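You operate a simulated robot arm through the tools that you are given. There is no shell and no other tool.

You run a simulated two-armed robot. Do the job below in one go: nothing can be reset, and whatever is moved stays where it is left.

Task
Take the lid off the lug tub and lay it down on the bed of the bottom seamer.

The check looks at the end state, three seconds after you hand in, the way a careful person would. Anything else that was tipped, shoved, dropped, spilled or broken makes it a failure. Lids that push on must go on centred and level and be pressed home; caps that screw on are set level and turned clockwise until they are tight.

Robot
Two 7-joint arms with two-finger grippers on one trunk, on a base that drives. Base frame: it is fixed to the floor where the robot stands at the start and does not move with it; the origin is under the middle of the robot, x ahead of it, y to its left, z up. Readings come in mm, degrees, newtons and seconds.
The left shoulder is at the start at [78, 151, 938], the right one opposite. With the tool pointing down near the work surface each hand reaches from about 280 to 800 mm from the robot's upright axis, wherever it stands, measured 20 degrees to its own side. Payload 2.54 kg a hand.
The tool frame of a hand sits at the grasp point between the pads (the TCP): z along the fingers, y along the line on which they close. The tips reach 30 mm beyond it. The gripper opens to 116 mm. The gripper's body begins 95 mm behind the TCP.
Orientation is that of the tool frame in the base frame, as a unit quaternion [x, y, z, w]. With the fingers straight down and closing along the base's y, the tool's x points along the base's -x, its y along +y and its z along -z.

Tools
- The arms move only by the tool arm_command. It takes "left_moves", "right_moves" or both (then of equal length, played together; a hand with none holds still); each is a list of rows, each a list of 7 numbers: the shift along the tool's x, y, z in units of 20 mm (1.0 is 20 mm), then the turn, a rotation vector about the tool's x, y, z in units of 5 degrees (1.0 is 5 degrees), then the closure, from 0 (fully open) to 1 (shut). In form: [[dx, dy, dz, ax, ay, az, hand], ...]. A call has 1 to 20 rows; each row shifts and turns the commanded pose from where the row before left it, along the tool's axes as they then stand. A call with a number of a shift or a turn outside -1 to 1 is refused whole. Rows are played at 5 a second. More than 50 mm and 8.6 degrees between two rows, or a gripper value outside its range, and nothing of the call is played. Where a pose cannot be reached the arm comes as near as it can. A force on the tool above 40 N (or 10 N above the force at the start of the call, whichever is more), or a blocked arm, ends the call early, and 0.2 s more pass. Each finger travels about 72 mm/s and halts on what it meets, pressing with about 34 N; the grip force reading is that of the motor and also rises with nothing between the fingers. The clock runs only during rows and for 0.2 s after the last one: add rows that do not move to give the fingers time. It gives the time, the measured TCP pose, the force on the tool (base axes), the opening and the grip force at its end, in the units of the frame above (readings bear some noise), with the torque about the TCP (base axes, N m) and any sound that the robot's microphone picked up, and new pictures: "pictures" is both (left out), scene, wrist or none (wrist: the cameras of the hands that moved).
- Cameras (640 x 400 px; columns grow to the right, rows downward): "scene" is now at [151.6, -38.7, 1098.5]; the picture's right is [-0.41, -0.91, 0.00], its down [-0.14, 0.06, -0.99] and it looks along [0.90, -0.41, -0.15] (base axes); focal length 214 px, centre (320, 200). "left" rides on the left gripper at [69, 15, -122] in its tool frame; the picture's right is [-0.21, 0.98, 0.00], its down [-0.83, -0.18, -0.53] and it looks along [-0.52, -0.11, 0.85] (tool axes); focal length 251 px, centre (320, 200). "right" rides on the right gripper at [69, -15, -122] in its tool frame; the picture's right is [0.21, 0.98, 0.00], its down [-0.83, 0.18, -0.53] and it looks along [-0.52, 0.11, 0.85] (tool axes); focal length 251 px, centre (320, 200). There is no depth. A picture from a camera that has moved, and an enlarged one, comes with that camera's place and axes in the base frame and with its lens.
- lift_body(by): slides the trunk up (or, below 0, down) by that many mm; the arms and the scene camera ride with it, the base frame stays. It gives what a move gives, with no picture.
- roll_base(legs): drives the robot by 1 to 6 legs, each [ahead, left, turn to the left] in mm, mm and degrees, along the robot's own axes; the way and the turn of a leg run together, so that a leg with both is an arc; at most 1500 mm and 180 degrees a leg. The arms and the cameras ride along, it lands a little off, and it stops where it bumps. It gives what a move gives, and a new picture of the scene camera.
- pan_tilt(pan, tilt): turns the head with the scene camera to pan (to the left, within 80 degrees either way) and tilt (down, from -29 to 69), counted from straight ahead of the robot. It gives what a move gives, and a new picture of the scene camera.
- inspect(camera, box): a new picture of the part [left, top, right, bottom] of that camera's present view, enlarged. The clock stands still meanwhile.
- hand_in(): hands the job in; it is judged then, once.

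Nothing tells you exact positions but the pictures and the camera data. Unless the task says otherwise, let go and move clear before handing in.

The tools are called after ">>>" as name(argument=value, ...) on one line, values as JSON. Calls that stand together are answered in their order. arm_command: Moves the arms, as the interface text tells. Its arguments: {"type":"object","properties":{"left_moves":{"type":"array","items":{"type":"array","items":{"type":"number"}}},"right_moves":{"type":"array","items":{"type":"array","items":{"type":"number"}}},"pictures":{"type":"string","enum":["both","scene","wrist","none"]}},"required":[]} The other tools are called the same way: lift_body (by) slides the trunk up or down; roll_base (legs) drives the base; pan_tilt (pan, tilt) turns the head that bears the scene camera; inspect (camera, box) takes an enlarged picture of a part of a camera's view; hand_in () hands the job in.

At the start:

```text
time_s: 0.0
left_ee_pos: [479.3, -49.4, 1067.1]
left_tool_rot: [0.0, 1.0, -0.001, 0.0]
left_force: [0.3, -0.4, 0.5]
left_ft_torque: [-0.05, -0.01, 0.03]
left_width: 115.7
left_grip_force: 0.1
right_ee_pos: [374.7, -401.5, 1139.6]
right_tool_rot: [0.0, 1.0, -0.001, 0.0]
right_force: [-0.7, -0.5, 0.5]
right_ft_torque: [-0.01, 0.0, 0.03]
right_width: 116.3
right_grip_force: 0.0
trunk travel left (down, up): [-175.0, 114.0]
robot x, y, heading: [-2.1, -3.3, -0.1]
head pan, tilt: [-24.3, 8.7]
```

scene: 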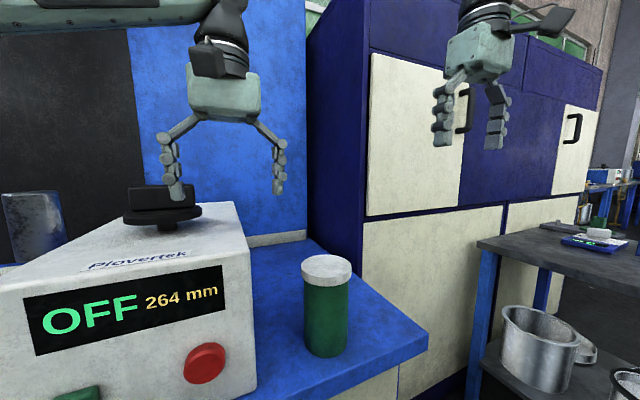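
right: 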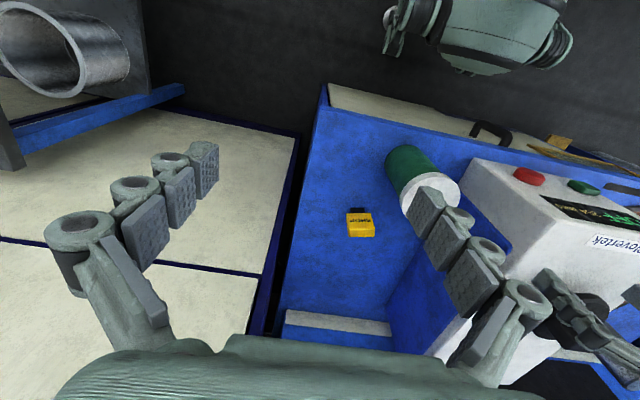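
left: 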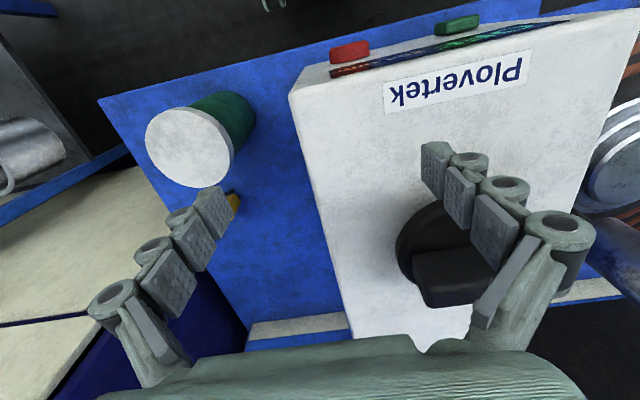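

I see a white machine with an OFF display and a knob, a green canister with a pale lid, and cabinets. I need to look around to tell which is the lug tub and which is the bottom seamer.

>>> pan_tilt(pan=20, tilt=30)

>>> inspect(camera="left", box=[320, 0, 640, 200])

>>> inspect(camera="right", box=[320, 80, 640, 280])

```text
time_s: 1.1
left_ee_pos: [479.3, -48.0, 1067.8]
left_tool_rot: [0.0, 1.0, 0.0, 0.0]
left_force: [0.1, 1.2, 0.1]
left_ft_torque: [-0.02, 0.0, -0.01]
left_width: 115.9
left_grip_force: 0.1
right_ee_pos: [375.6, -401.6, 1139.8]
right_tool_rot: [0.0, 1.0, 0.001, 0.001]
right_force: [-0.5, 0.0, 0.1]
right_ft_torque: [-0.01, 0.02, 0.0]
right_width: 115.8
right_grip_force: 0.0
trunk travel left (down, up): [-175.0, 114.0]
robot x, y, heading: [-2.1, -1.3, 0.0]
head pan, tilt: [20.0, 30.0]
camera scene: at [152.1, 30.3, 1064.2], right [0.34, -0.94, 0.0], down [-0.47, -0.17, -0.87], along [0.81, 0.3, -0.5], focal length 214 px, centre (320, 200)
```

scene: 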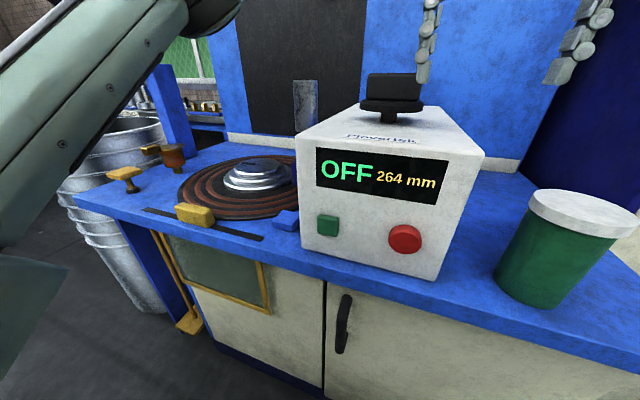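

```text
2.00 times, centred on (480, 100) of left
camera zoom: at [408.8, -34.6, 1188.6], right [0.21, 0.98, 0.0], down [0.83, -0.18, 0.53], along [0.52, -0.11, -0.85], focal length 503 px, centre (0, 400)
```

zoom: 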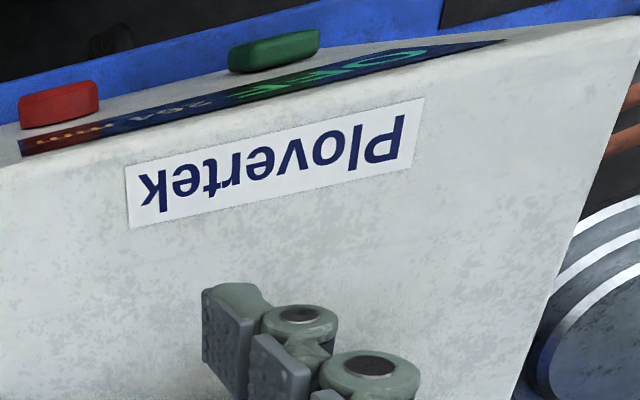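

```text
2.00 times, centred on (480, 180) of right
camera zoom: at [306.0, -416.8, 1260.0], right [-0.21, 0.98, 0.0], down [0.83, 0.18, 0.53], along [0.52, 0.11, -0.85], focal length 503 px, centre (0, 240)
```

zoom: 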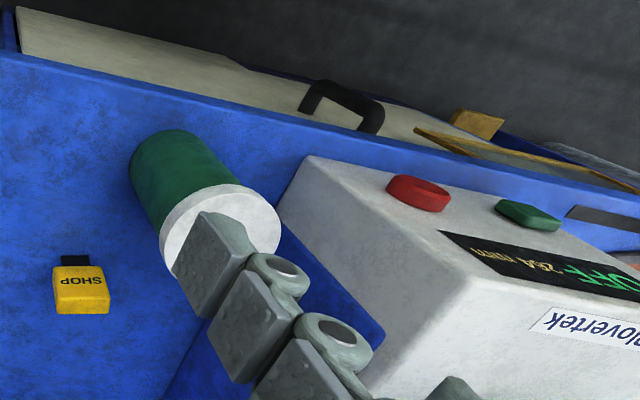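

The green tub with a pale lid is on the bench right of the Plovertek machine; on its left is a round bed-like station with coloured tabs. I'll look around further for labels before deciding which is which.

>>> pan_tilt(pan=60, tilt=30)

>>> pan_tilt(pan=-70, tilt=25)

>>> pan_tilt(pan=-30, tilt=40)

>>> pan_tilt(pan=30, tilt=0)

```text
time_s: 2.2
left_ee_pos: [479.1, -48.3, 1067.5]
left_tool_rot: [0.001, 1.0, 0.0, 0.0]
left_force: [0.2, -0.4, -0.3]
left_ft_torque: [0.01, -0.01, -0.02]
left_width: 116.1
left_grip_force: 0.1
right_ee_pos: [376.1, -401.9, 1140.0]
right_tool_rot: [0.001, 1.0, -0.001, 0.0]
right_force: [0.4, 0.0, -1.2]
right_ft_torque: [-0.01, 0.02, 0.02]
right_width: 116.0
right_grip_force: 0.0
trunk travel left (down, up): [-175.0, 114.0]
robot x, y, heading: [0.7, -1.7, 0.3]
head pan, tilt: [60.0, 30.0]
camera scene: at [112.4, 77.7, 1064.1], right [0.87, -0.5, 0.0], down [-0.25, -0.43, -0.87], along [0.43, 0.75, -0.5], focal length 214 px, centre (320, 200)
```

scene: 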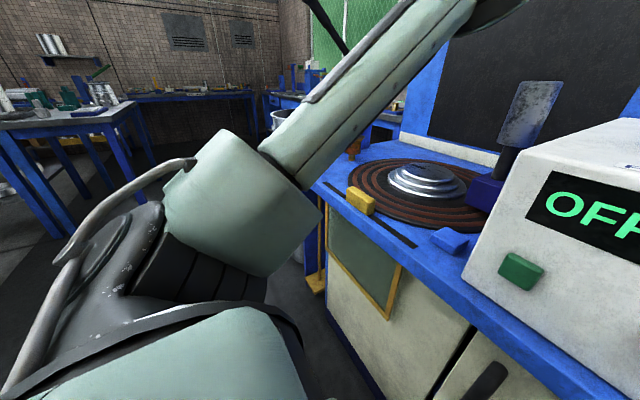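

```text
time_s: 4.3
left_ee_pos: [480.0, -49.1, 1067.2]
left_tool_rot: [0.0, 1.0, 0.0, 0.001]
left_force: [1.2, 0.2, 1.1]
left_ft_torque: [-0.03, 0.0, 0.03]
left_width: 115.9
left_grip_force: 0.2
right_ee_pos: [375.8, -402.3, 1140.5]
right_tool_rot: [0.0, 1.0, 0.0, 0.0]
right_force: [0.2, 0.3, -0.2]
right_ft_torque: [0.0, 0.0, 0.05]
right_width: 115.8
right_grip_force: 0.0
trunk travel left (down, up): [-175.0, 114.0]
robot x, y, heading: [0.1, -0.2, 0.3]
head pan, tilt: [-70.0, 25.0]
camera scene: at [98.7, -87.2, 1072.1], right [-0.94, -0.34, 0.0], down [-0.14, 0.4, -0.91], along [0.31, -0.85, -0.42], focal length 214 px, centre (320, 200)
```

scene: 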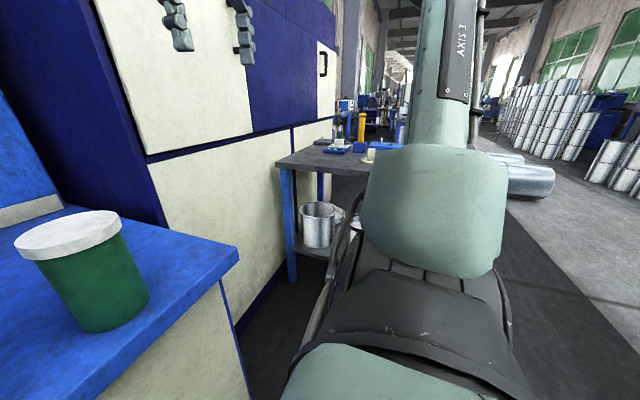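

```text
time_s: 5.4
left_ee_pos: [479.2, -49.1, 1067.4]
left_tool_rot: [0.0, 1.0, 0.0, 0.0]
left_force: [-0.6, 1.2, -0.2]
left_ft_torque: [-0.05, 0.0, 0.04]
left_width: 116.1
left_grip_force: 0.1
right_ee_pos: [375.4, -402.1, 1140.4]
right_tool_rot: [0.0, 1.0, 0.0, 0.0]
right_force: [-0.4, 0.0, -0.4]
right_ft_torque: [-0.02, 0.01, 0.02]
right_width: 116.0
right_grip_force: 0.1
trunk travel left (down, up): [-175.0, 114.0]
robot x, y, heading: [1.4, 2.5, 0.0]
head pan, tilt: [-30.0, 40.0]
camera scene: at [140.7, -43.2, 1048.8], right [-0.5, -0.87, 0.0], down [-0.56, 0.32, -0.77], along [0.66, -0.38, -0.64], focal length 214 px, centre (320, 200)
```

scene: 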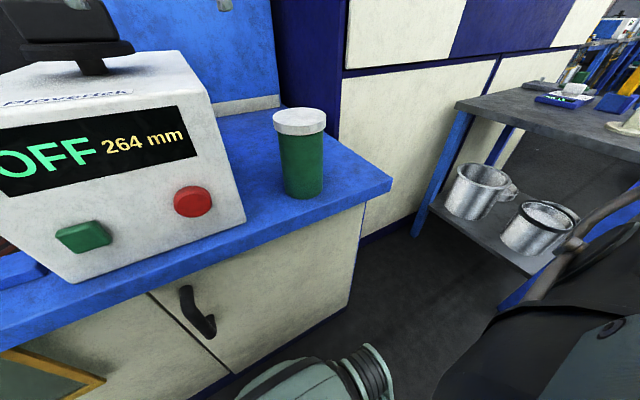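

```text
time_s: 6.7
left_ee_pos: [478.7, -48.4, 1067.8]
left_tool_rot: [0.0, 1.0, 0.0, 0.0]
left_force: [-0.1, -0.1, -0.1]
left_ft_torque: [-0.01, -0.02, 0.02]
left_width: 116.1
left_grip_force: 0.1
right_ee_pos: [376.3, -402.5, 1139.2]
right_tool_rot: [0.0, 1.0, 0.0, -0.001]
right_force: [-0.4, 0.3, 0.0]
right_ft_torque: [-0.02, -0.01, 0.01]
right_width: 116.0
right_grip_force: 0.0
trunk travel left (down, up): [-175.0, 114.0]
robot x, y, heading: [0.3, 1.7, -0.2]
head pan, tilt: [30.0, 0.0]
camera scene: at [145.1, 44.3, 1112.5], right [0.5, -0.87, 0.0], down [0.0, 0.0, -1.0], along [0.87, 0.5, 0.0], focal length 214 px, centre (320, 200)
```

scene: 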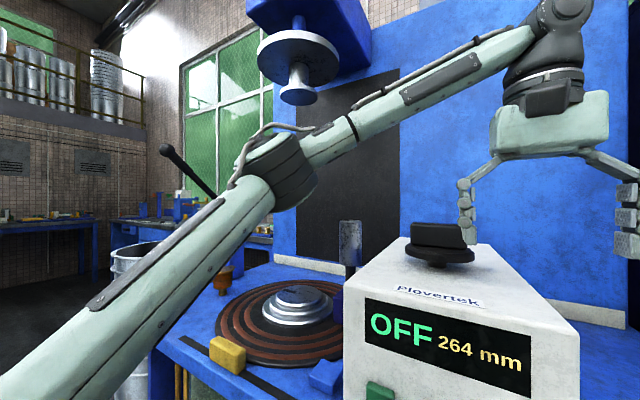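

The big blue machine, with a press head above the round chuck, looks like a seamer, and the green tub stands on its bed. I'll check the other table and shelf for other candidates before committing.

>>> pan_tilt(pan=-50, tilt=15)

>>> inspect(camera="scene", box=[320, 100, 640, 300])

>>> inspect(camera="scene", box=[0, 150, 320, 350])

>>> pan_tilt(pan=40, tilt=-20)

>>> pan_tilt(pan=-30, tilt=-20)

>>> pan_tilt(pan=-24, tilt=40)

>>> inspect(camera="scene", box=[200, 80, 360, 220])

```text
time_s: 8.2
left_ee_pos: [479.6, -48.5, 1066.8]
left_tool_rot: [0.001, 1.0, 0.001, 0.0]
left_force: [0.7, -0.2, 0.3]
left_ft_torque: [0.02, 0.01, 0.0]
left_width: 116.0
left_grip_force: 0.0
right_ee_pos: [375.8, -402.6, 1140.0]
right_tool_rot: [0.0, 1.0, 0.0, 0.0]
right_force: [0.8, -0.1, -0.5]
right_ft_torque: [-0.02, -0.01, 0.0]
right_width: 116.1
right_grip_force: 0.1
trunk travel left (down, up): [-175.0, 114.0]
robot x, y, heading: [0.6, -0.2, 0.1]
head pan, tilt: [-50.0, 15.0]
camera scene: at [127.2, -72.1, 1088.4], right [-0.77, -0.64, 0.0], down [-0.17, 0.2, -0.97], along [0.62, -0.74, -0.26], focal length 214 px, centre (320, 200)
```

scene: 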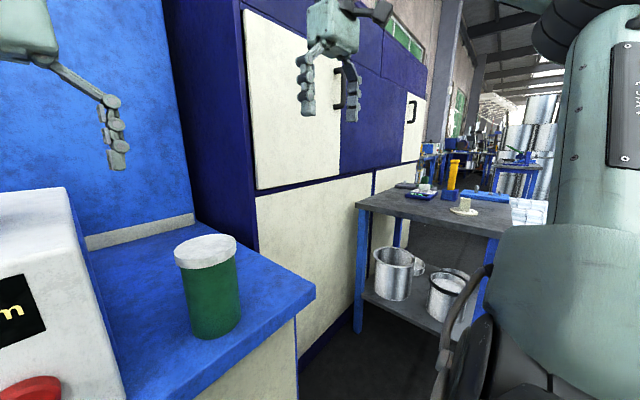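

```text
2.00 times, centred on (480, 200) of scene
camera zoom: at [127.2, -72.1, 1088.4], right [-0.77, -0.64, 0.0], down [-0.17, 0.2, -0.97], along [0.62, -0.74, -0.26], focal length 429 px, centre (0, 200)
```

zoom: 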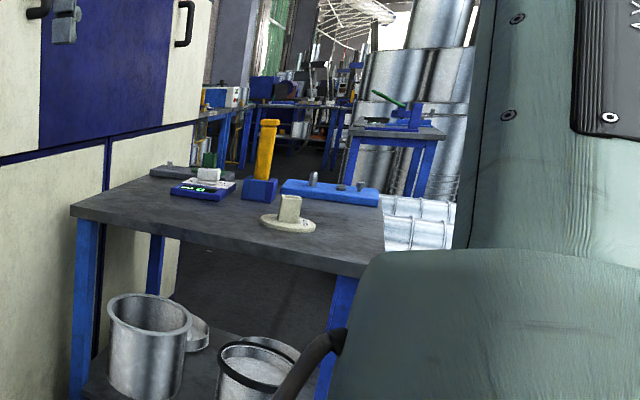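

```text
2.00 times, centred on (160, 250) of scene
camera zoom: at [127.2, -72.1, 1088.4], right [-0.77, -0.64, 0.0], down [-0.17, 0.2, -0.97], along [0.62, -0.74, -0.26], focal length 429 px, centre (640, 100)
```

zoom: 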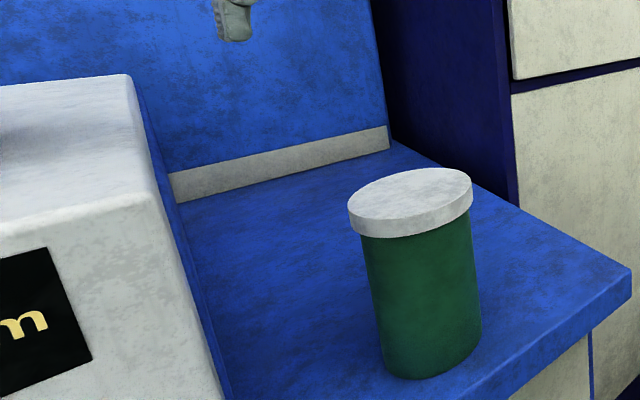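

```text
time_s: 9.8
left_ee_pos: [478.8, -49.3, 1066.9]
left_tool_rot: [0.0, 1.0, 0.001, 0.0]
left_force: [-0.2, 0.2, -0.1]
left_ft_torque: [0.01, 0.03, 0.0]
left_width: 115.8
left_grip_force: 0.1
right_ee_pos: [376.3, -401.5, 1140.8]
right_tool_rot: [0.0, 1.0, 0.0, 0.001]
right_force: [0.3, -0.1, 0.8]
right_ft_torque: [0.02, -0.03, 0.01]
right_width: 115.8
right_grip_force: 0.1
trunk travel left (down, up): [-175.0, 114.0]
robot x, y, heading: [-5.0, 1.3, -0.3]
head pan, tilt: [40.0, -20.0]
camera scene: at [125.4, 48.2, 1141.8], right [0.64, -0.77, 0.0], down [0.26, 0.22, -0.94], along [0.72, 0.6, 0.34], focal length 214 px, centre (320, 200)
```

scene: 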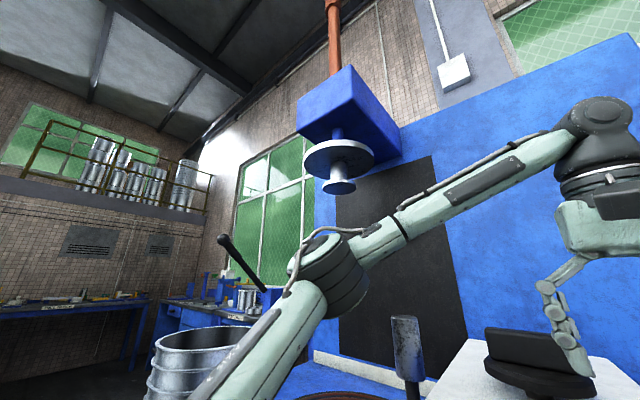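

```text
time_s: 11.3
left_ee_pos: [479.5, -48.0, 1066.9]
left_tool_rot: [0.0, 1.0, -0.001, 0.0]
left_force: [-0.1, 0.3, 0.0]
left_ft_torque: [0.01, -0.01, -0.06]
left_width: 115.9
left_grip_force: 0.1
right_ee_pos: [375.5, -401.6, 1139.7]
right_tool_rot: [0.0, 1.0, 0.0, 0.001]
right_force: [-0.9, 0.4, -0.4]
right_ft_torque: [-0.01, 0.04, 0.0]
right_width: 116.1
right_grip_force: 0.1
trunk travel left (down, up): [-175.0, 114.0]
robot x, y, heading: [0.0, -2.4, 0.1]
head pan, tilt: [-30.0, -20.0]
camera scene: at [133.0, -38.6, 1141.8], right [-0.5, -0.87, 0.0], down [0.3, -0.17, -0.94], along [0.81, -0.47, 0.34], focal length 214 px, centre (320, 200)
```

scene: 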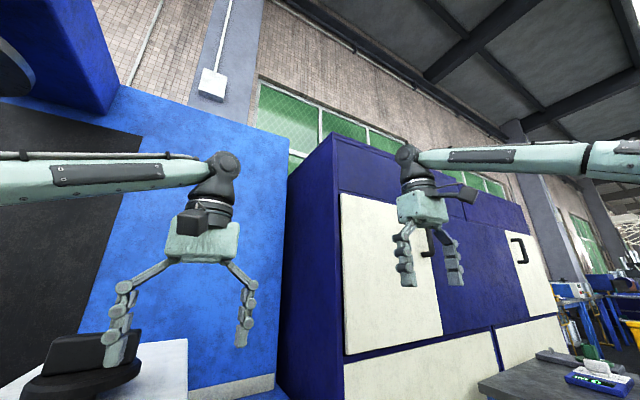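

```text
time_s: 12.6
left_ee_pos: [478.6, -48.6, 1067.4]
left_tool_rot: [-0.001, 1.0, 0.0, 0.0]
left_force: [0.6, 0.3, -0.4]
left_ft_torque: [0.02, -0.01, 0.0]
left_width: 116.0
left_grip_force: 0.0
right_ee_pos: [376.6, -402.5, 1139.9]
right_tool_rot: [0.0, 1.0, 0.0, 0.0]
right_force: [0.8, -0.5, -0.7]
right_ft_torque: [0.02, -0.01, 0.03]
right_width: 116.0
right_grip_force: 0.0
trunk travel left (down, up): [-175.0, 114.0]
robot x, y, heading: [1.4, -1.2, -0.0]
head pan, tilt: [-24.0, 40.0]
camera scene: at [144.8, -35.2, 1048.9], right [-0.41, -0.91, 0.0], down [-0.59, 0.26, -0.77], along [0.7, -0.31, -0.64], focal length 214 px, centre (320, 200)
```

scene: 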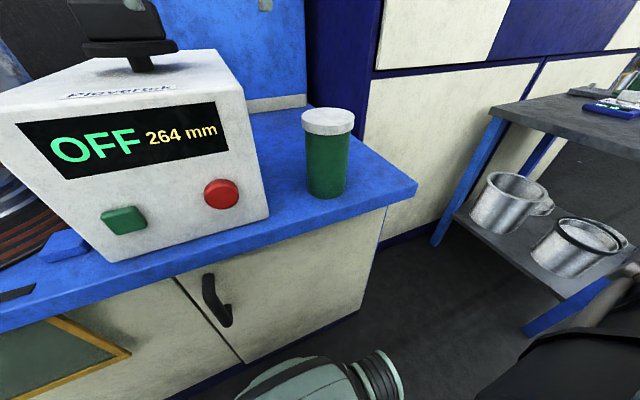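

```text
2.86 times, centred on (280, 150) of scene
camera zoom: at [144.8, -35.2, 1048.9], right [-0.41, -0.91, 0.0], down [-0.59, 0.26, -0.77], along [0.7, -0.31, -0.64], focal length 613 px, centre (434, 343)
```

zoom: 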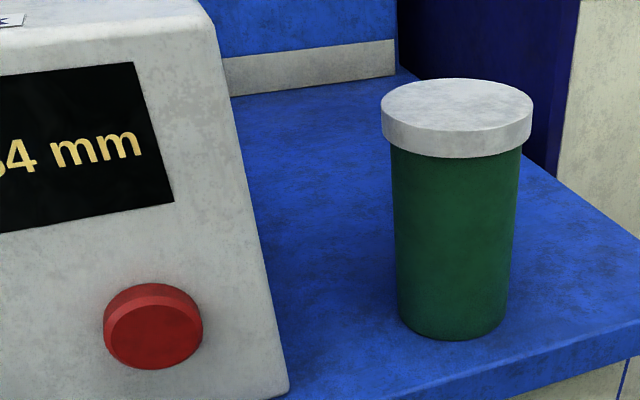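

The tub (green, pale lid) is the only lidded tub, standing on the blue bed of the seamer. I place the lid top centre at about [475, -200, 920], about 90 mm wide and 20 mm thick, with the bed at about z 780. I'll clear the left hand first, then bring the right hand above the lid.

>>> arm_command(left_moves=[[0, 0, -1, 0, 0, 0, 0], [0, 0, -1, 0, 0, 0, 0], [0, 0, -1, 0, 0, 0, 0], [0, 1, 0, 0, 0, 0, 0], [0, 1, 0, 0, 0, 0, 0], [0, 1, 0, 0, 0, 0, 0], [0, 1, 0, 0, 0, 0, 0], [0, 1, 0, 0, 0, 0, 0], [0, 1, 0, 0, 0, 0, 0], [0, 1, 0, 0, 0, 0, 0], [0, 1, 0, 0, 0, 0, 0]], pictures="scene")

>>> arm_command(right_moves=[[-0.5, 1, 0.5, 0, 0, 0, 0], [-0.5, 1, 0.5, 0, 0, 0, 0], [-0.5, 1, 0.5, 0, 0, 0, 0], [-0.5, 1, 0.5, 0, 0, 0, 0], [-0.5, 1, 0.5, 0, 0, 0, 0], [-0.5, 1, 0.5, 0, 0, 0, 0], [-0.5, 1, 0.5, 0, 0, 0, 0], [-0.5, 1, 0.5, 0, 0, 0, 0], [-0.5, 1, 0.5, 0, 0, 0, 0], [-0.5, 1, 0.5, 0, 0, 0, 0], [0, 0, 0, 0, 0, 0, 0]])

```text
time_s: 15.0
left_ee_pos: [479.0, 111.8, 1127.4]
left_tool_rot: [0.0, 1.0, 0.001, 0.0]
left_force: [0.0, -0.3, -0.3]
left_ft_torque: [0.02, 0.04, 0.01]
left_width: 116.0
left_grip_force: 0.1
right_ee_pos: [375.7, -401.6, 1140.0]
right_tool_rot: [0.0, 1.0, 0.0, 0.0]
right_force: [0.0, -0.2, -0.7]
right_ft_torque: [0.01, 0.01, -0.05]
right_width: 116.1
right_grip_force: 0.0
trunk travel left (down, up): [-175.0, 114.0]
robot x, y, heading: [-2.5, -2.3, -0.0]
head pan, tilt: [-24.0, 40.0]
camera scene: at [144.7, -35.0, 1048.8], right [-0.41, -0.91, 0.0], down [-0.59, 0.26, -0.77], along [0.7, -0.31, -0.64], focal length 214 px, centre (320, 200)
```

scene: 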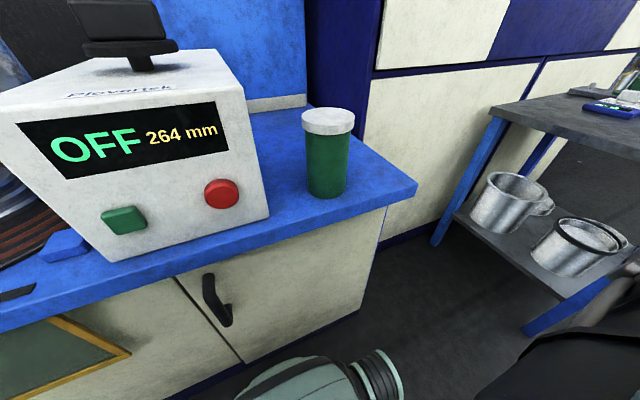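

```text
time_s: 17.4
left_ee_pos: [479.4, 110.9, 1127.5]
left_tool_rot: [0.0, 1.0, 0.0, 0.001]
left_force: [0.1, 0.4, -0.2]
left_ft_torque: [0.01, 0.01, -0.03]
left_width: 115.8
left_grip_force: 0.1
right_ee_pos: [474.9, -201.2, 1039.6]
right_tool_rot: [0.0, 1.0, 0.0, 0.0]
right_force: [-0.2, 0.1, -0.5]
right_ft_torque: [-0.02, 0.0, 0.0]
right_width: 115.9
right_grip_force: 0.0
trunk travel left (down, up): [-175.0, 114.0]
robot x, y, heading: [-0.3, 3.5, 0.0]
head pan, tilt: [-24.0, 40.0]
camera scene: at [144.7, -35.2, 1048.8], right [-0.41, -0.91, 0.0], down [-0.59, 0.26, -0.77], along [0.7, -0.31, -0.64], focal length 214 px, centre (320, 200)
camera right: at [406.2, -216.5, 1159.9], right [-0.21, 0.98, 0.0], down [0.83, 0.18, 0.53], along [0.52, 0.11, -0.85], focal length 251 px, centre (320, 200)
```

scene: 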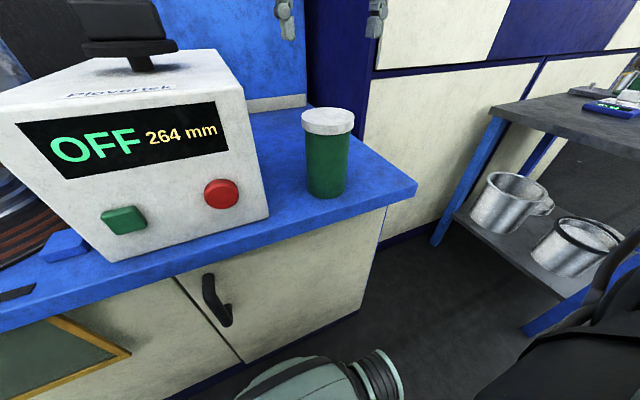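
right: 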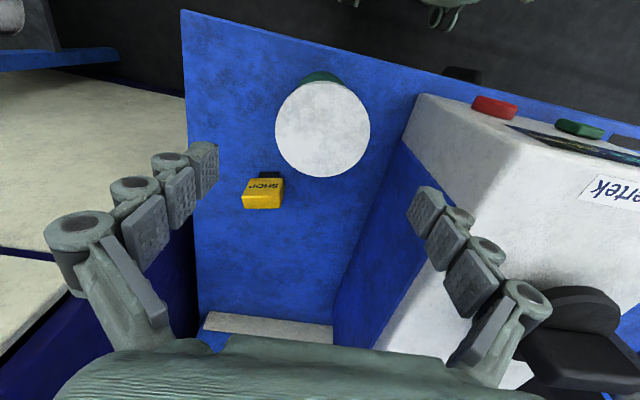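

The right hand is centred over the lid within a couple of mm. I'll zoom in to measure the lid's skirt height before descending.

>>> inspect(camera="scene", box=[290, 100, 370, 150])

>>> inspect(camera="right", box=[240, 50, 400, 200])

```text
8.00 times, centred on (330, 125) of scene
camera zoom: at [144.7, -35.2, 1048.8], right [-0.41, -0.91, 0.0], down [-0.59, 0.26, -0.77], along [0.7, -0.31, -0.64], focal length 1716 px, centre (240, 800)
```

zoom: 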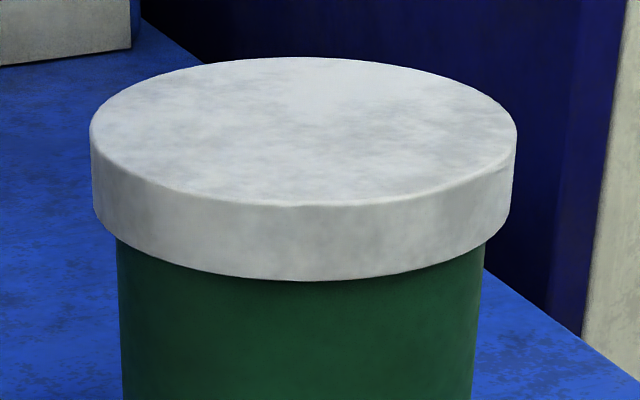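

```text
2.67 times, centred on (320, 125) of right
camera zoom: at [406.2, -216.5, 1159.9], right [-0.21, 0.98, 0.0], down [0.83, 0.18, 0.53], along [0.52, 0.11, -0.85], focal length 670 px, centre (320, 400)
```

zoom: 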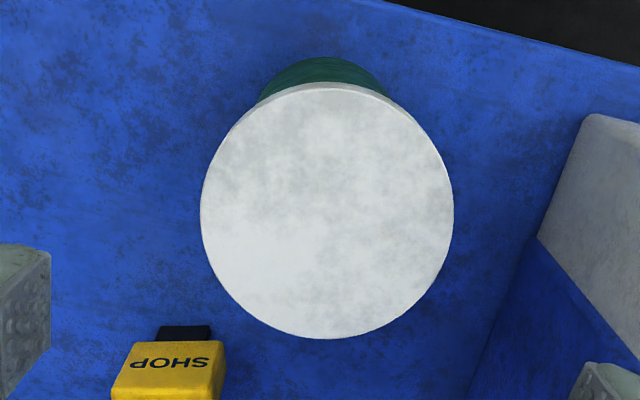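

The lid measures about 15 mm thick (z 910–925) and 90 mm across. I'll descend so the fingertips are level with the skirt, and pre-close partway to check centring.

>>> arm_command(right_moves=[[0, 0.05, 1, 0, 0, 0, 0], [0, 0, 1, 0, 0, 0, 0], [0, 0, 1, 0, 0, 0, 0], [0, 0, 1, 0, 0, 0, 0], [0, 0, 0.93, 0, 0, 0, 0], [0, 0, 0, 0, 0, 0, 0.12], [0, 0, 0, 0, 0, 0, 0.12]])

>>> inspect(camera="scene", box=[270, 60, 390, 140])

```text
time_s: 19.0
left_ee_pos: [478.9, 110.4, 1128.4]
left_tool_rot: [0.0, 1.0, 0.0, 0.0]
left_force: [-0.8, -0.1, -0.6]
left_ft_torque: [-0.02, 0.0, -0.04]
left_width: 116.0
left_grip_force: 0.0
right_ee_pos: [477.0, -201.3, 941.0]
right_tool_rot: [0.0, 1.0, 0.0, 0.0]
right_force: [-0.5, -0.6, -0.3]
right_ft_torque: [0.02, -0.01, 0.01]
right_width: 102.1
right_grip_force: 0.0
trunk travel left (down, up): [-175.0, 114.0]
robot x, y, heading: [0.5, 1.7, -0.2]
head pan, tilt: [-24.0, 40.0]
camera scene: at [144.8, -35.2, 1048.8], right [-0.41, -0.91, 0.0], down [-0.59, 0.26, -0.77], along [0.7, -0.31, -0.64], focal length 214 px, centre (320, 200)
camera right: at [406.8, -215.8, 1061.1], right [-0.21, 0.98, 0.0], down [0.83, 0.18, 0.53], along [0.52, 0.12, -0.85], focal length 251 px, centre (320, 200)
```

scene: 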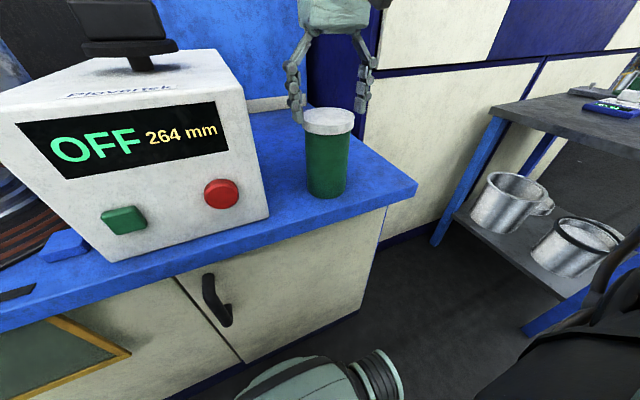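
right: 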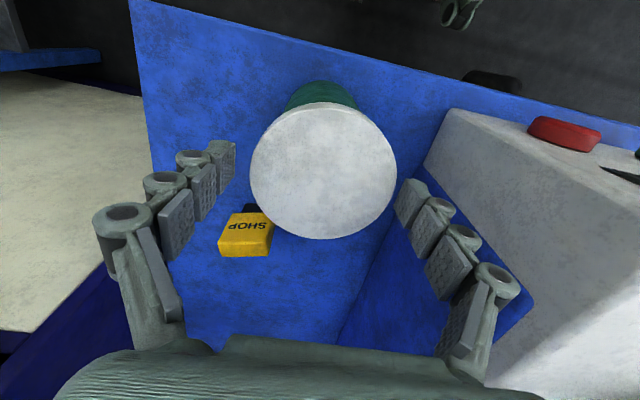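

```text
5.00 times, centred on (330, 100) of scene
camera zoom: at [144.8, -35.2, 1048.8], right [-0.41, -0.91, 0.0], down [-0.59, 0.26, -0.77], along [0.7, -0.31, -0.64], focal length 1072 px, centre (270, 700)
```

zoom: 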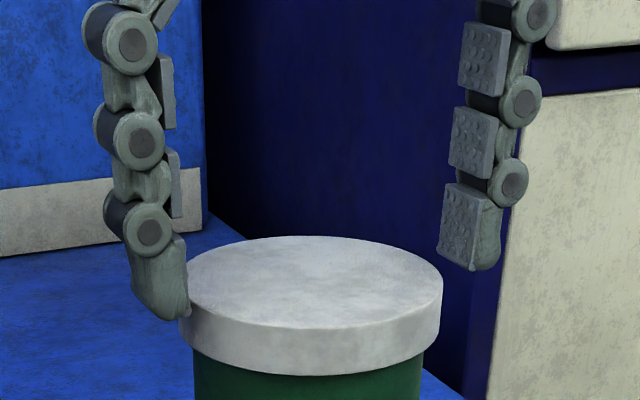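

The lid centre works out to about (477, -199.5), well inside the fingers, but the tips look only about mid-skirt. I'll go 5 mm lower, nudge y, and close.

>>> arm_command(right_moves=[[0, 0.08, 0.25, 0, 0, 0, 0.12], [0, 0, 0, 0, 0, 0, 0.17], [0, 0, 0, 0, 0, 0, 0.2], [0, 0, 0, 0, 0, 0, 0.25], [0, 0, 0, 0, 0, 0, 0.3], [0, 0, 0, 0, 0, 0, 0.3]])

>>> inspect(camera="scene", box=[270, 60, 390, 140])

>>> inspect(camera="right", box=[200, 80, 440, 250])

```text
time_s: 20.4
left_ee_pos: [478.7, 110.7, 1126.7]
left_tool_rot: [0.0, 1.0, 0.0, 0.0]
left_force: [0.2, -0.7, 0.7]
left_ft_torque: [-0.01, 0.01, -0.01]
left_width: 115.8
left_grip_force: 0.1
right_ee_pos: [477.0, -199.4, 936.9]
right_tool_rot: [-0.001, 1.0, 0.0, 0.0]
right_force: [-0.7, 1.7, 6.8]
right_ft_torque: [0.0, 0.0, 0.0]
right_width: 92.6
right_grip_force: 33.8
trunk travel left (down, up): [-175.0, 114.0]
robot x, y, heading: [-4.6, -0.3, 0.0]
head pan, tilt: [-24.0, 40.0]
camera scene: at [144.3, -34.8, 1049.0], right [-0.41, -0.91, 0.0], down [-0.59, 0.26, -0.77], along [0.7, -0.31, -0.64], focal length 214 px, centre (320, 200)
camera right: at [406.0, -213.6, 1057.2], right [-0.21, 0.98, 0.0], down [0.82, 0.18, 0.54], along [0.52, 0.11, -0.84], focal length 251 px, centre (320, 200)
```

scene: 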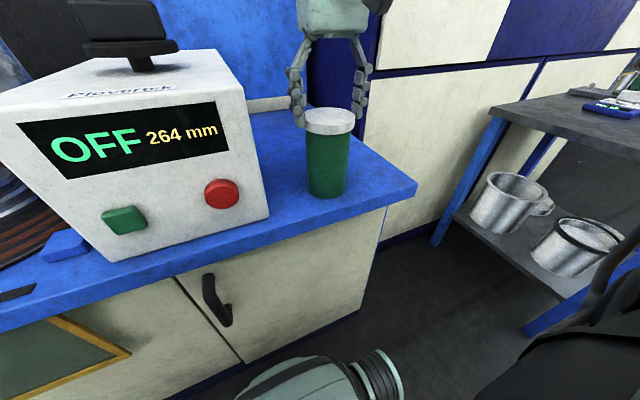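
right: 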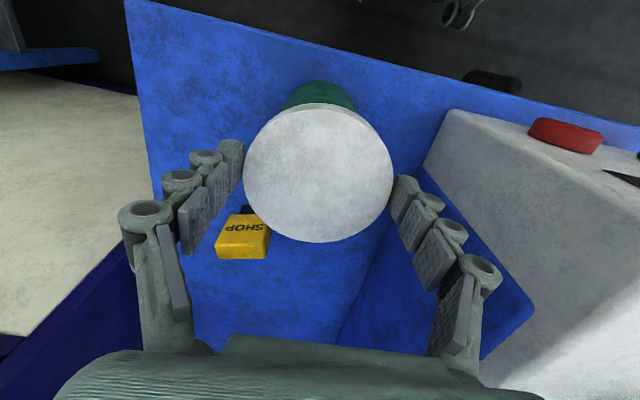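

```text
5.00 times, centred on (330, 100) of scene
camera zoom: at [144.3, -34.8, 1049.0], right [-0.41, -0.91, 0.0], down [-0.59, 0.26, -0.77], along [0.7, -0.31, -0.64], focal length 1072 px, centre (270, 700)
```

zoom: 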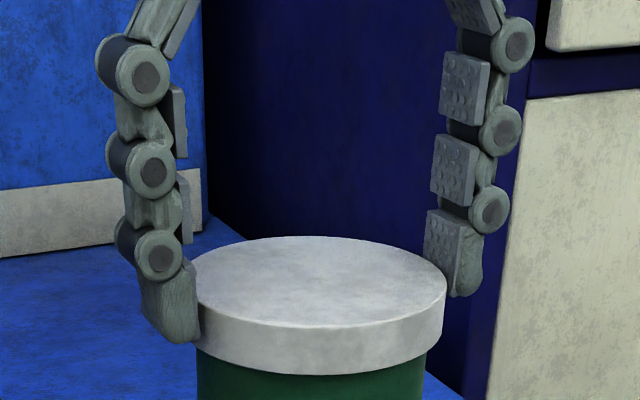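

```text
2.35 times, centred on (320, 165) of right
camera zoom: at [406.0, -213.6, 1057.2], right [-0.21, 0.98, 0.0], down [0.82, 0.18, 0.54], along [0.52, 0.11, -0.84], focal length 592 px, centre (320, 282)
```

zoom: 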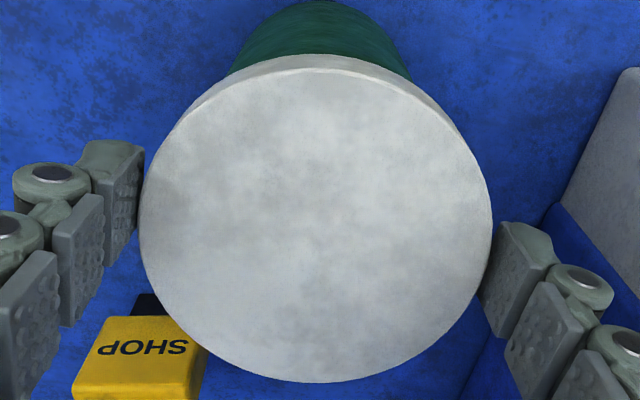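

The fingers have closed on the lid skirt at 92.6 mm. I'll try a small, slow lift and see whether the lid comes free by itself.

>>> arm_command(right_moves=[[0, 0, -0.1, 0, 0, 0, 0.35], [0, 0, -0.1, 0, 0, 0, 0.35], [0, 0, -0.1, 0, 0, 0, 0.35], [0, 0, -0.1, 0, 0, 0, 0.35]])

>>> inspect(camera="scene", box=[270, 80, 390, 200])

```text
time_s: 21.4
left_ee_pos: [479.4, 110.8, 1127.5]
left_tool_rot: [0.0, 1.0, 0.0, 0.0]
left_force: [0.4, 0.4, 0.3]
left_ft_torque: [0.01, 0.01, 0.01]
left_width: 115.8
left_grip_force: 0.0
right_ee_pos: [475.8, -200.3, 943.4]
right_tool_rot: [0.0, 1.0, 0.001, 0.0]
right_force: [-0.2, -0.4, -1.7]
right_ft_torque: [0.01, 0.05, -0.03]
right_width: 92.3
right_grip_force: 34.4
trunk travel left (down, up): [-175.0, 114.0]
robot x, y, heading: [-2.9, 0.3, 0.1]
head pan, tilt: [-24.0, 40.0]
camera scene: at [144.8, -35.2, 1048.8], right [-0.41, -0.91, 0.0], down [-0.59, 0.26, -0.77], along [0.7, -0.31, -0.64], focal length 214 px, centre (320, 200)
camera right: at [406.2, -214.1, 1064.5], right [-0.21, 0.98, 0.0], down [0.83, 0.18, 0.53], along [0.52, 0.11, -0.85], focal length 251 px, centre (320, 200)
```

scene: 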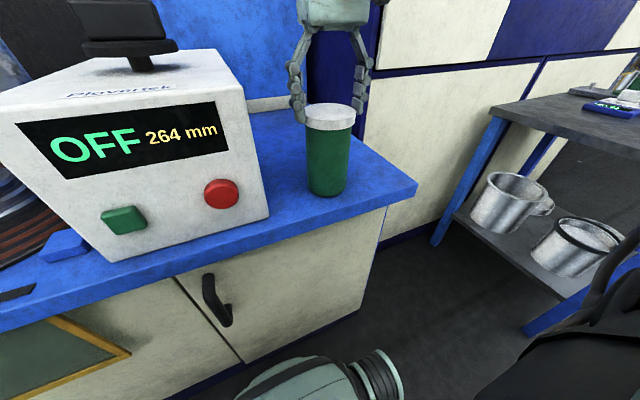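
right: 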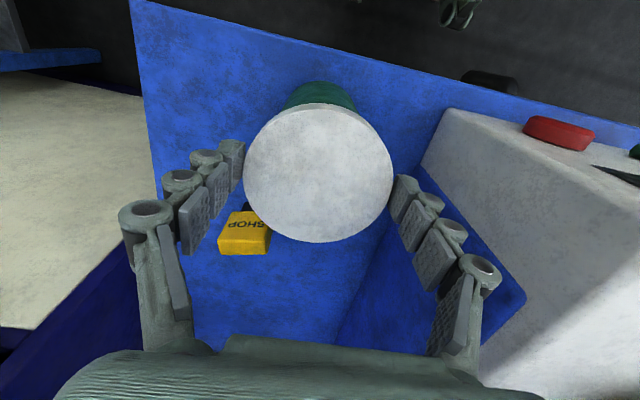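

```text
3.33 times, centred on (330, 140) of scene
camera zoom: at [144.8, -35.2, 1048.8], right [-0.41, -0.91, 0.0], down [-0.59, 0.26, -0.77], along [0.7, -0.31, -0.64], focal length 715 px, centre (287, 400)
```

zoom: 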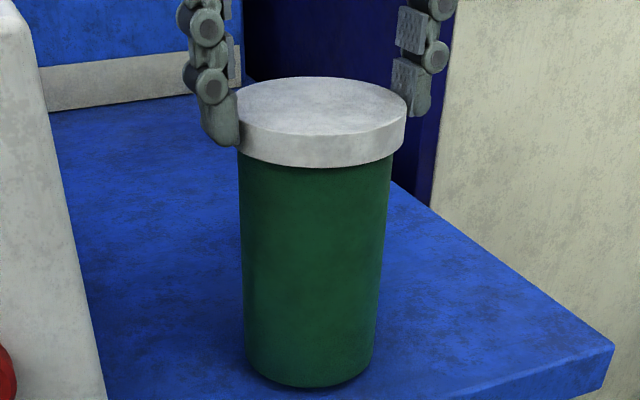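

The tub bottom seems to have moved up with the lid, so I'll set it back down gently and compare views.

>>> arm_command(right_moves=[[0, 0, 0.1, 0, 0, 0, 0.35], [0, 0, 0.1, 0, 0, 0, 0.35], [0, 0, 0.1, 0, 0, 0, 0.35], [0, 0, 0.03, 0, 0, 0, 0.35]], pictures="none")

>>> inspect(camera="scene", box=[270, 80, 390, 200])

```text
time_s: 22.4
left_ee_pos: [479.9, 111.3, 1127.3]
left_tool_rot: [0.0, 1.0, 0.0, 0.0]
left_force: [0.6, -0.7, -0.5]
left_ft_torque: [0.0, -0.02, 0.04]
left_width: 116.2
left_grip_force: 0.0
right_ee_pos: [475.9, -199.6, 937.0]
right_tool_rot: [-0.001, 1.0, 0.001, 0.001]
right_force: [0.4, 1.0, -1.7]
right_ft_torque: [-0.01, 0.03, 0.02]
right_width: 92.4
right_grip_force: 34.0
trunk travel left (down, up): [-175.0, 114.0]
robot x, y, heading: [-2.7, 1.8, -0.2]
head pan, tilt: [-24.0, 40.0]
```

```text
3.33 times, centred on (330, 140) of scene
camera zoom: at [144.8, -35.2, 1048.8], right [-0.41, -0.91, 0.0], down [-0.59, 0.26, -0.77], along [0.7, -0.31, -0.64], focal length 715 px, centre (287, 400)
```

zoom: 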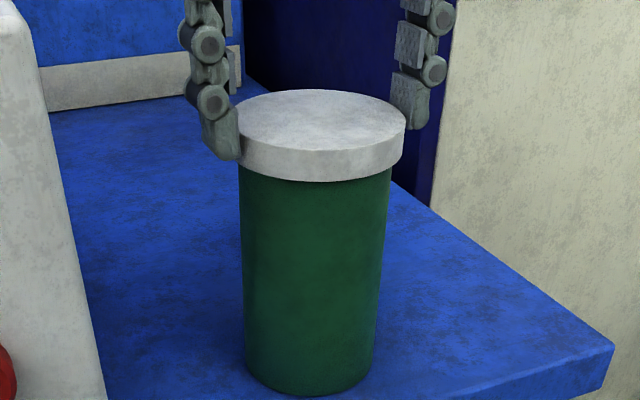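

The tub does rise with the lid, so the lid is fitted tightly and the tub must be held. I'll set the tub down, release it, and back the right hand off. The plan is then to hold the body from the right with the right hand and take the lid with the left.

>>> arm_command(right_moves=[[0, 0, 0.04, 0, 0, 0, 0.35], [0, 0, 0.04, 0, 0, 0, 0.35], [0, 0, 0, 0, 0, 0, 0.2], [0, 0, 0, 0, 0, 0, 0.12], [0, 0, 0, 0, 0, 0, 0.08], [0, 0, 0, 0, 0, 0, 0.05], [0, 0, -0.5, 0, 0, 0, 0], [0, 0, -1, 0, 0, 0, 0], [0, 0, -1, 0, 0, 0, 0], [0, 0, -1, 0, 0, 0, 0], [0, 0, -1, 0, 0, 0, 0], [0, 0, -1, 0, 0, 0, 0]])

>>> inspect(camera="scene", box=[270, 80, 390, 200])

```text
time_s: 25.0
left_ee_pos: [478.7, 110.6, 1127.5]
left_tool_rot: [-0.001, 1.0, 0.0, 0.001]
left_force: [-0.4, 0.1, 0.4]
left_ft_torque: [0.01, -0.02, 0.02]
left_width: 115.9
left_grip_force: 0.1
right_ee_pos: [474.7, -199.9, 1046.6]
right_tool_rot: [0.0, 1.0, 0.001, 0.0]
right_force: [-0.8, -0.4, -0.8]
right_ft_torque: [0.01, 0.0, 0.03]
right_width: 116.0
right_grip_force: 0.0
trunk travel left (down, up): [-175.0, 114.0]
robot x, y, heading: [-1.3, 1.0, -0.3]
head pan, tilt: [-24.0, 40.0]
camera scene: at [144.7, -35.2, 1048.8], right [-0.41, -0.91, 0.0], down [-0.59, 0.26, -0.77], along [0.7, -0.31, -0.64], focal length 214 px, centre (320, 200)
camera right: at [405.8, -214.4, 1166.6], right [-0.21, 0.98, 0.0], down [0.83, 0.18, 0.53], along [0.52, 0.11, -0.85], focal length 251 px, centre (320, 200)
```

scene: 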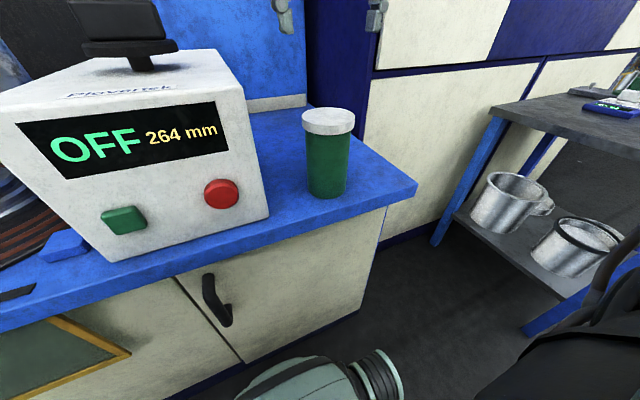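
right: 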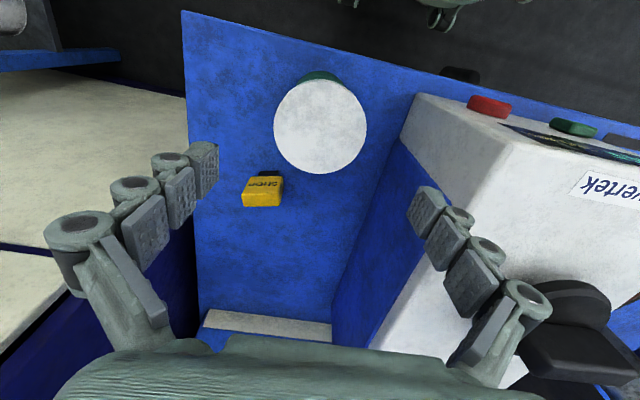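

```text
3.33 times, centred on (330, 140) of scene
camera zoom: at [144.7, -35.2, 1048.8], right [-0.41, -0.91, 0.0], down [-0.59, 0.26, -0.77], along [0.7, -0.31, -0.64], focal length 715 px, centre (287, 400)
```

zoom: 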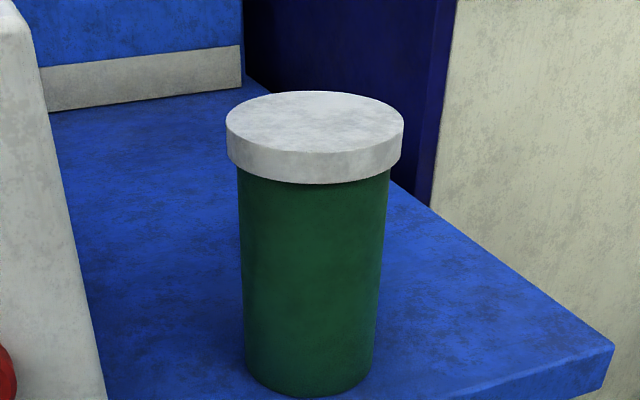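

The tub is standing undisturbed where it was. Now I'll pull the right hand back and turn it so the fingers point toward +y, camera on top and closing horizontally.

>>> arm_command(right_moves=[[0.536, -0.93, -0.386, 0, 0, 0, 0], [0.536, -0.93, -0.386, 0, 0, 0, 0], [0.536, -0.93, -0.386, 0, 0, 0, 0], [0.536, -0.93, -0.386, 0, 0, 0, 0], [0.536, -0.93, -0.386, 0, 0, 0, 0], [0.536, -0.93, -0.386, 0, 0, 0, 0], [0.536, -0.93, -0.386, 0, 0, 0, 0], [0, 0, 0, -0.866, 0.866, 0.866, 0], [0, 0, 0, -0.866, 0.866, 0.866, 0], [0, 0, 0, -0.866, 0.866, 0.866, 0], [0, 0, 0, -0.866, 0.866, 0.866, 0], [0, 0, 0, -0.866, 0.866, 0.866, 0], [0, 0, 0, -0.866, 0.866, 0.866, 0], [0, 0, 0, -0.866, 0.866, 0.866, 0], [0, 0, 0, -0.866, 0.866, 0.866, 0], [0, 0, 0, 0, 0, 0, 0]])

```text
time_s: 28.4
left_ee_pos: [479.3, 110.8, 1127.7]
left_tool_rot: [-0.001, 1.0, 0.0, 0.001]
left_force: [-0.6, 0.6, -0.5]
left_ft_torque: [0.01, 0.01, -0.01]
left_width: 115.7
left_grip_force: 0.0
right_ee_pos: [397.2, -311.4, 1068.7]
right_tool_rot: [0.289, 0.865, 0.29, -0.289]
right_force: [0.3, 0.5, 0.5]
right_ft_torque: [-0.01, -0.01, 0.0]
right_width: 116.1
right_grip_force: 0.0
right hand out of reach, approached as far as the arm can: row 12, 13, 14
trunk travel left (down, up): [-175.0, 114.0]
robot x, y, heading: [1.6, -0.8, 0.1]
head pan, tilt: [-24.0, 40.0]
camera scene: at [144.7, -35.1, 1048.8], right [-0.41, -0.91, 0.0], down [-0.59, 0.26, -0.77], along [0.7, -0.31, -0.64], focal length 214 px, centre (320, 200)
camera right: at [381.8, -379.7, 1188.5], right [0.51, 0.72, 0.47], down [0.85, -0.51, -0.13], along [0.14, 0.47, -0.87], focal length 251 px, centre (320, 200)
```

scene: 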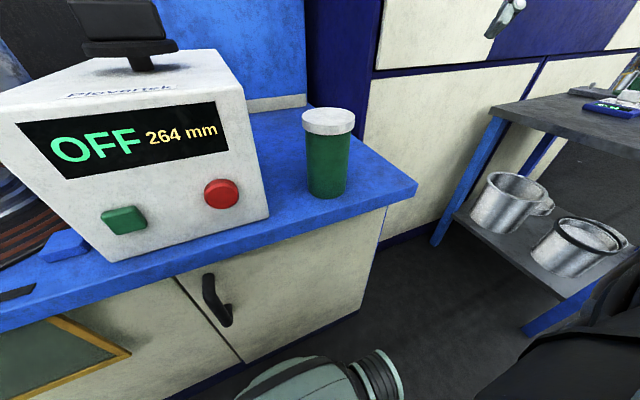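
right: 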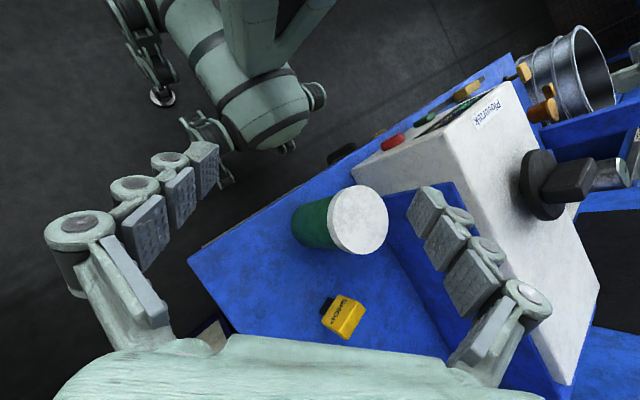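

The hand is halfway round, but at that height it ran near its reach limits. I'll lower it beside the bed's right part and finish the turn.

>>> arm_command(right_moves=[[-0.81, -0.47, 0.59, 0, 0, 0, 0], [-0.81, -0.47, 0.59, 0, 0, 0, 0], [-0.81, -0.47, 0.59, 0, 0, 0, 0], [-0.81, -0.47, 0.59, 0, 0, 0, 0], [-0.81, -0.47, 0.59, 0, 0, 0, 0], [0, 0, 0, -0.866, 0.866, 0.866, 0], [0, 0, 0, -0.866, 0.866, 0.866, 0], [0, 0, 0, -0.866, 0.866, 0.866, 0], [0, 0, 0, -0.866, 0.866, 0.866, 0], [0, 0, 0, -0.866, 0.866, 0.866, 0], [0, 0, 0, 0, 0, 0, 0]])

```text
time_s: 30.8
left_ee_pos: [478.8, 109.6, 1128.2]
left_tool_rot: [-0.001, 1.0, 0.0, 0.0]
left_force: [-0.9, -0.8, 0.0]
left_ft_torque: [0.05, 0.02, 0.0]
left_width: 116.0
left_grip_force: 0.1
right_ee_pos: [387.0, -339.2, 924.8]
right_tool_rot: [0.45, 0.671, 0.423, -0.412]
right_force: [-0.1, 0.5, -0.2]
right_ft_torque: [0.01, 0.01, 0.03]
right_width: 115.9
right_grip_force: 0.0
right hand out of reach, approached as far as the arm can: row 9, 10
trunk travel left (down, up): [-175.0, 114.0]
robot x, y, heading: [1.3, -0.1, -0.1]
head pan, tilt: [-24.0, 40.0]
camera scene: at [144.8, -35.3, 1048.8], right [-0.41, -0.91, 0.0], down [-0.59, 0.26, -0.77], along [0.7, -0.31, -0.64], focal length 214 px, centre (320, 200)
camera right: at [375.0, -438.1, 1021.1], right [0.87, 0.29, 0.39], down [0.48, -0.67, -0.57], along [0.1, 0.69, -0.72], focal length 251 px, centre (320, 200)
```

scene: 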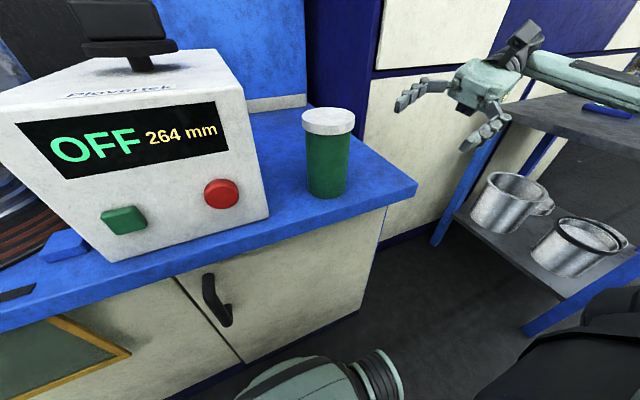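
right: 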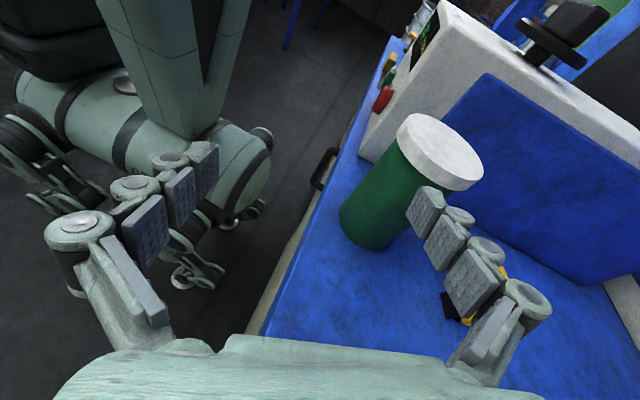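

The hand is nearly in the wanted attitude and has a good view of the tub; heading a bit more toward +x should relieve the wrist. I'll turn to that attitude now.

>>> arm_command(right_moves=[[0, 0, 0, -0.975, -0.036, 0.57, 0], [0, 0, 0, -0.975, -0.036, 0.57, 0], [0, 0, 0, -0.975, -0.036, 0.57, 0], [0, 0, 0, -0.975, -0.036, 0.57, 0], [0, 0, 0, -0.975, -0.036, 0.57, 0], [0, 0, 0, -0.975, -0.036, 0.57, 0], [0, 0, 0, -0.975, -0.036, 0.57, 0], [0, 0, 0, -0.975, -0.036, 0.57, 0], [0, 0, 0, 0, 0, 0, 0]])

```text
time_s: 32.8
left_ee_pos: [479.5, 110.2, 1128.7]
left_tool_rot: [-0.001, 1.0, -0.001, 0.0]
left_force: [0.7, 0.1, -0.6]
left_ft_torque: [0.01, 0.01, -0.04]
left_width: 115.9
left_grip_force: 0.0
right_ee_pos: [387.6, -338.6, 925.5]
right_tool_rot: [0.686, 0.398, 0.527, -0.305]
right_force: [-0.8, 0.0, -0.2]
right_ft_torque: [0.01, 0.02, -0.03]
right_width: 116.1
right_grip_force: 0.1
trunk travel left (down, up): [-175.0, 114.0]
robot x, y, heading: [-0.2, -0.6, 0.2]
head pan, tilt: [-24.0, 40.0]
camera scene: at [144.8, -35.2, 1048.8], right [-0.41, -0.91, 0.0], down [-0.59, 0.26, -0.77], along [0.7, -0.31, -0.64], focal length 214 px, centre (320, 200)
camera right: at [323.0, -416.9, 1021.1], right [0.87, -0.44, 0.21], down [-0.2, -0.72, -0.66], along [0.44, 0.53, -0.72], focal length 251 px, centre (320, 200)
```

scene: 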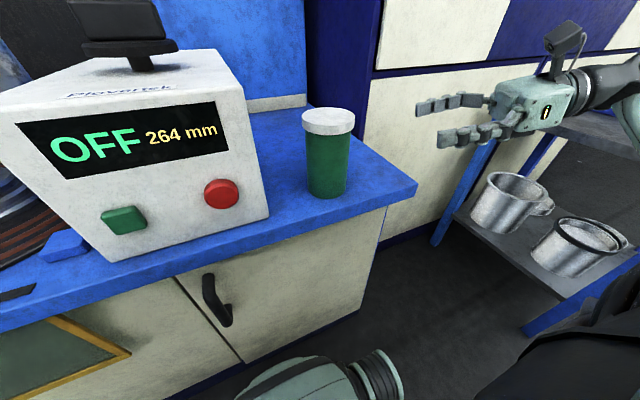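
right: 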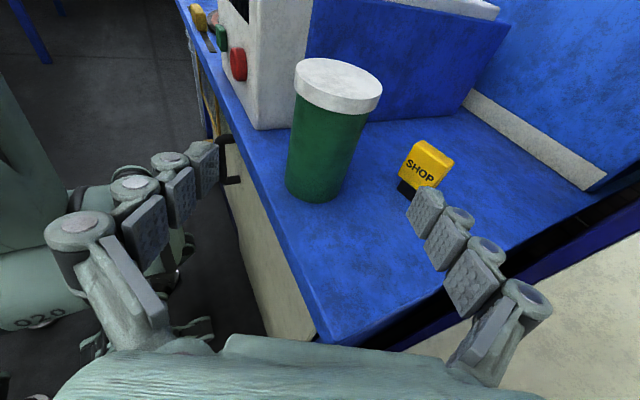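

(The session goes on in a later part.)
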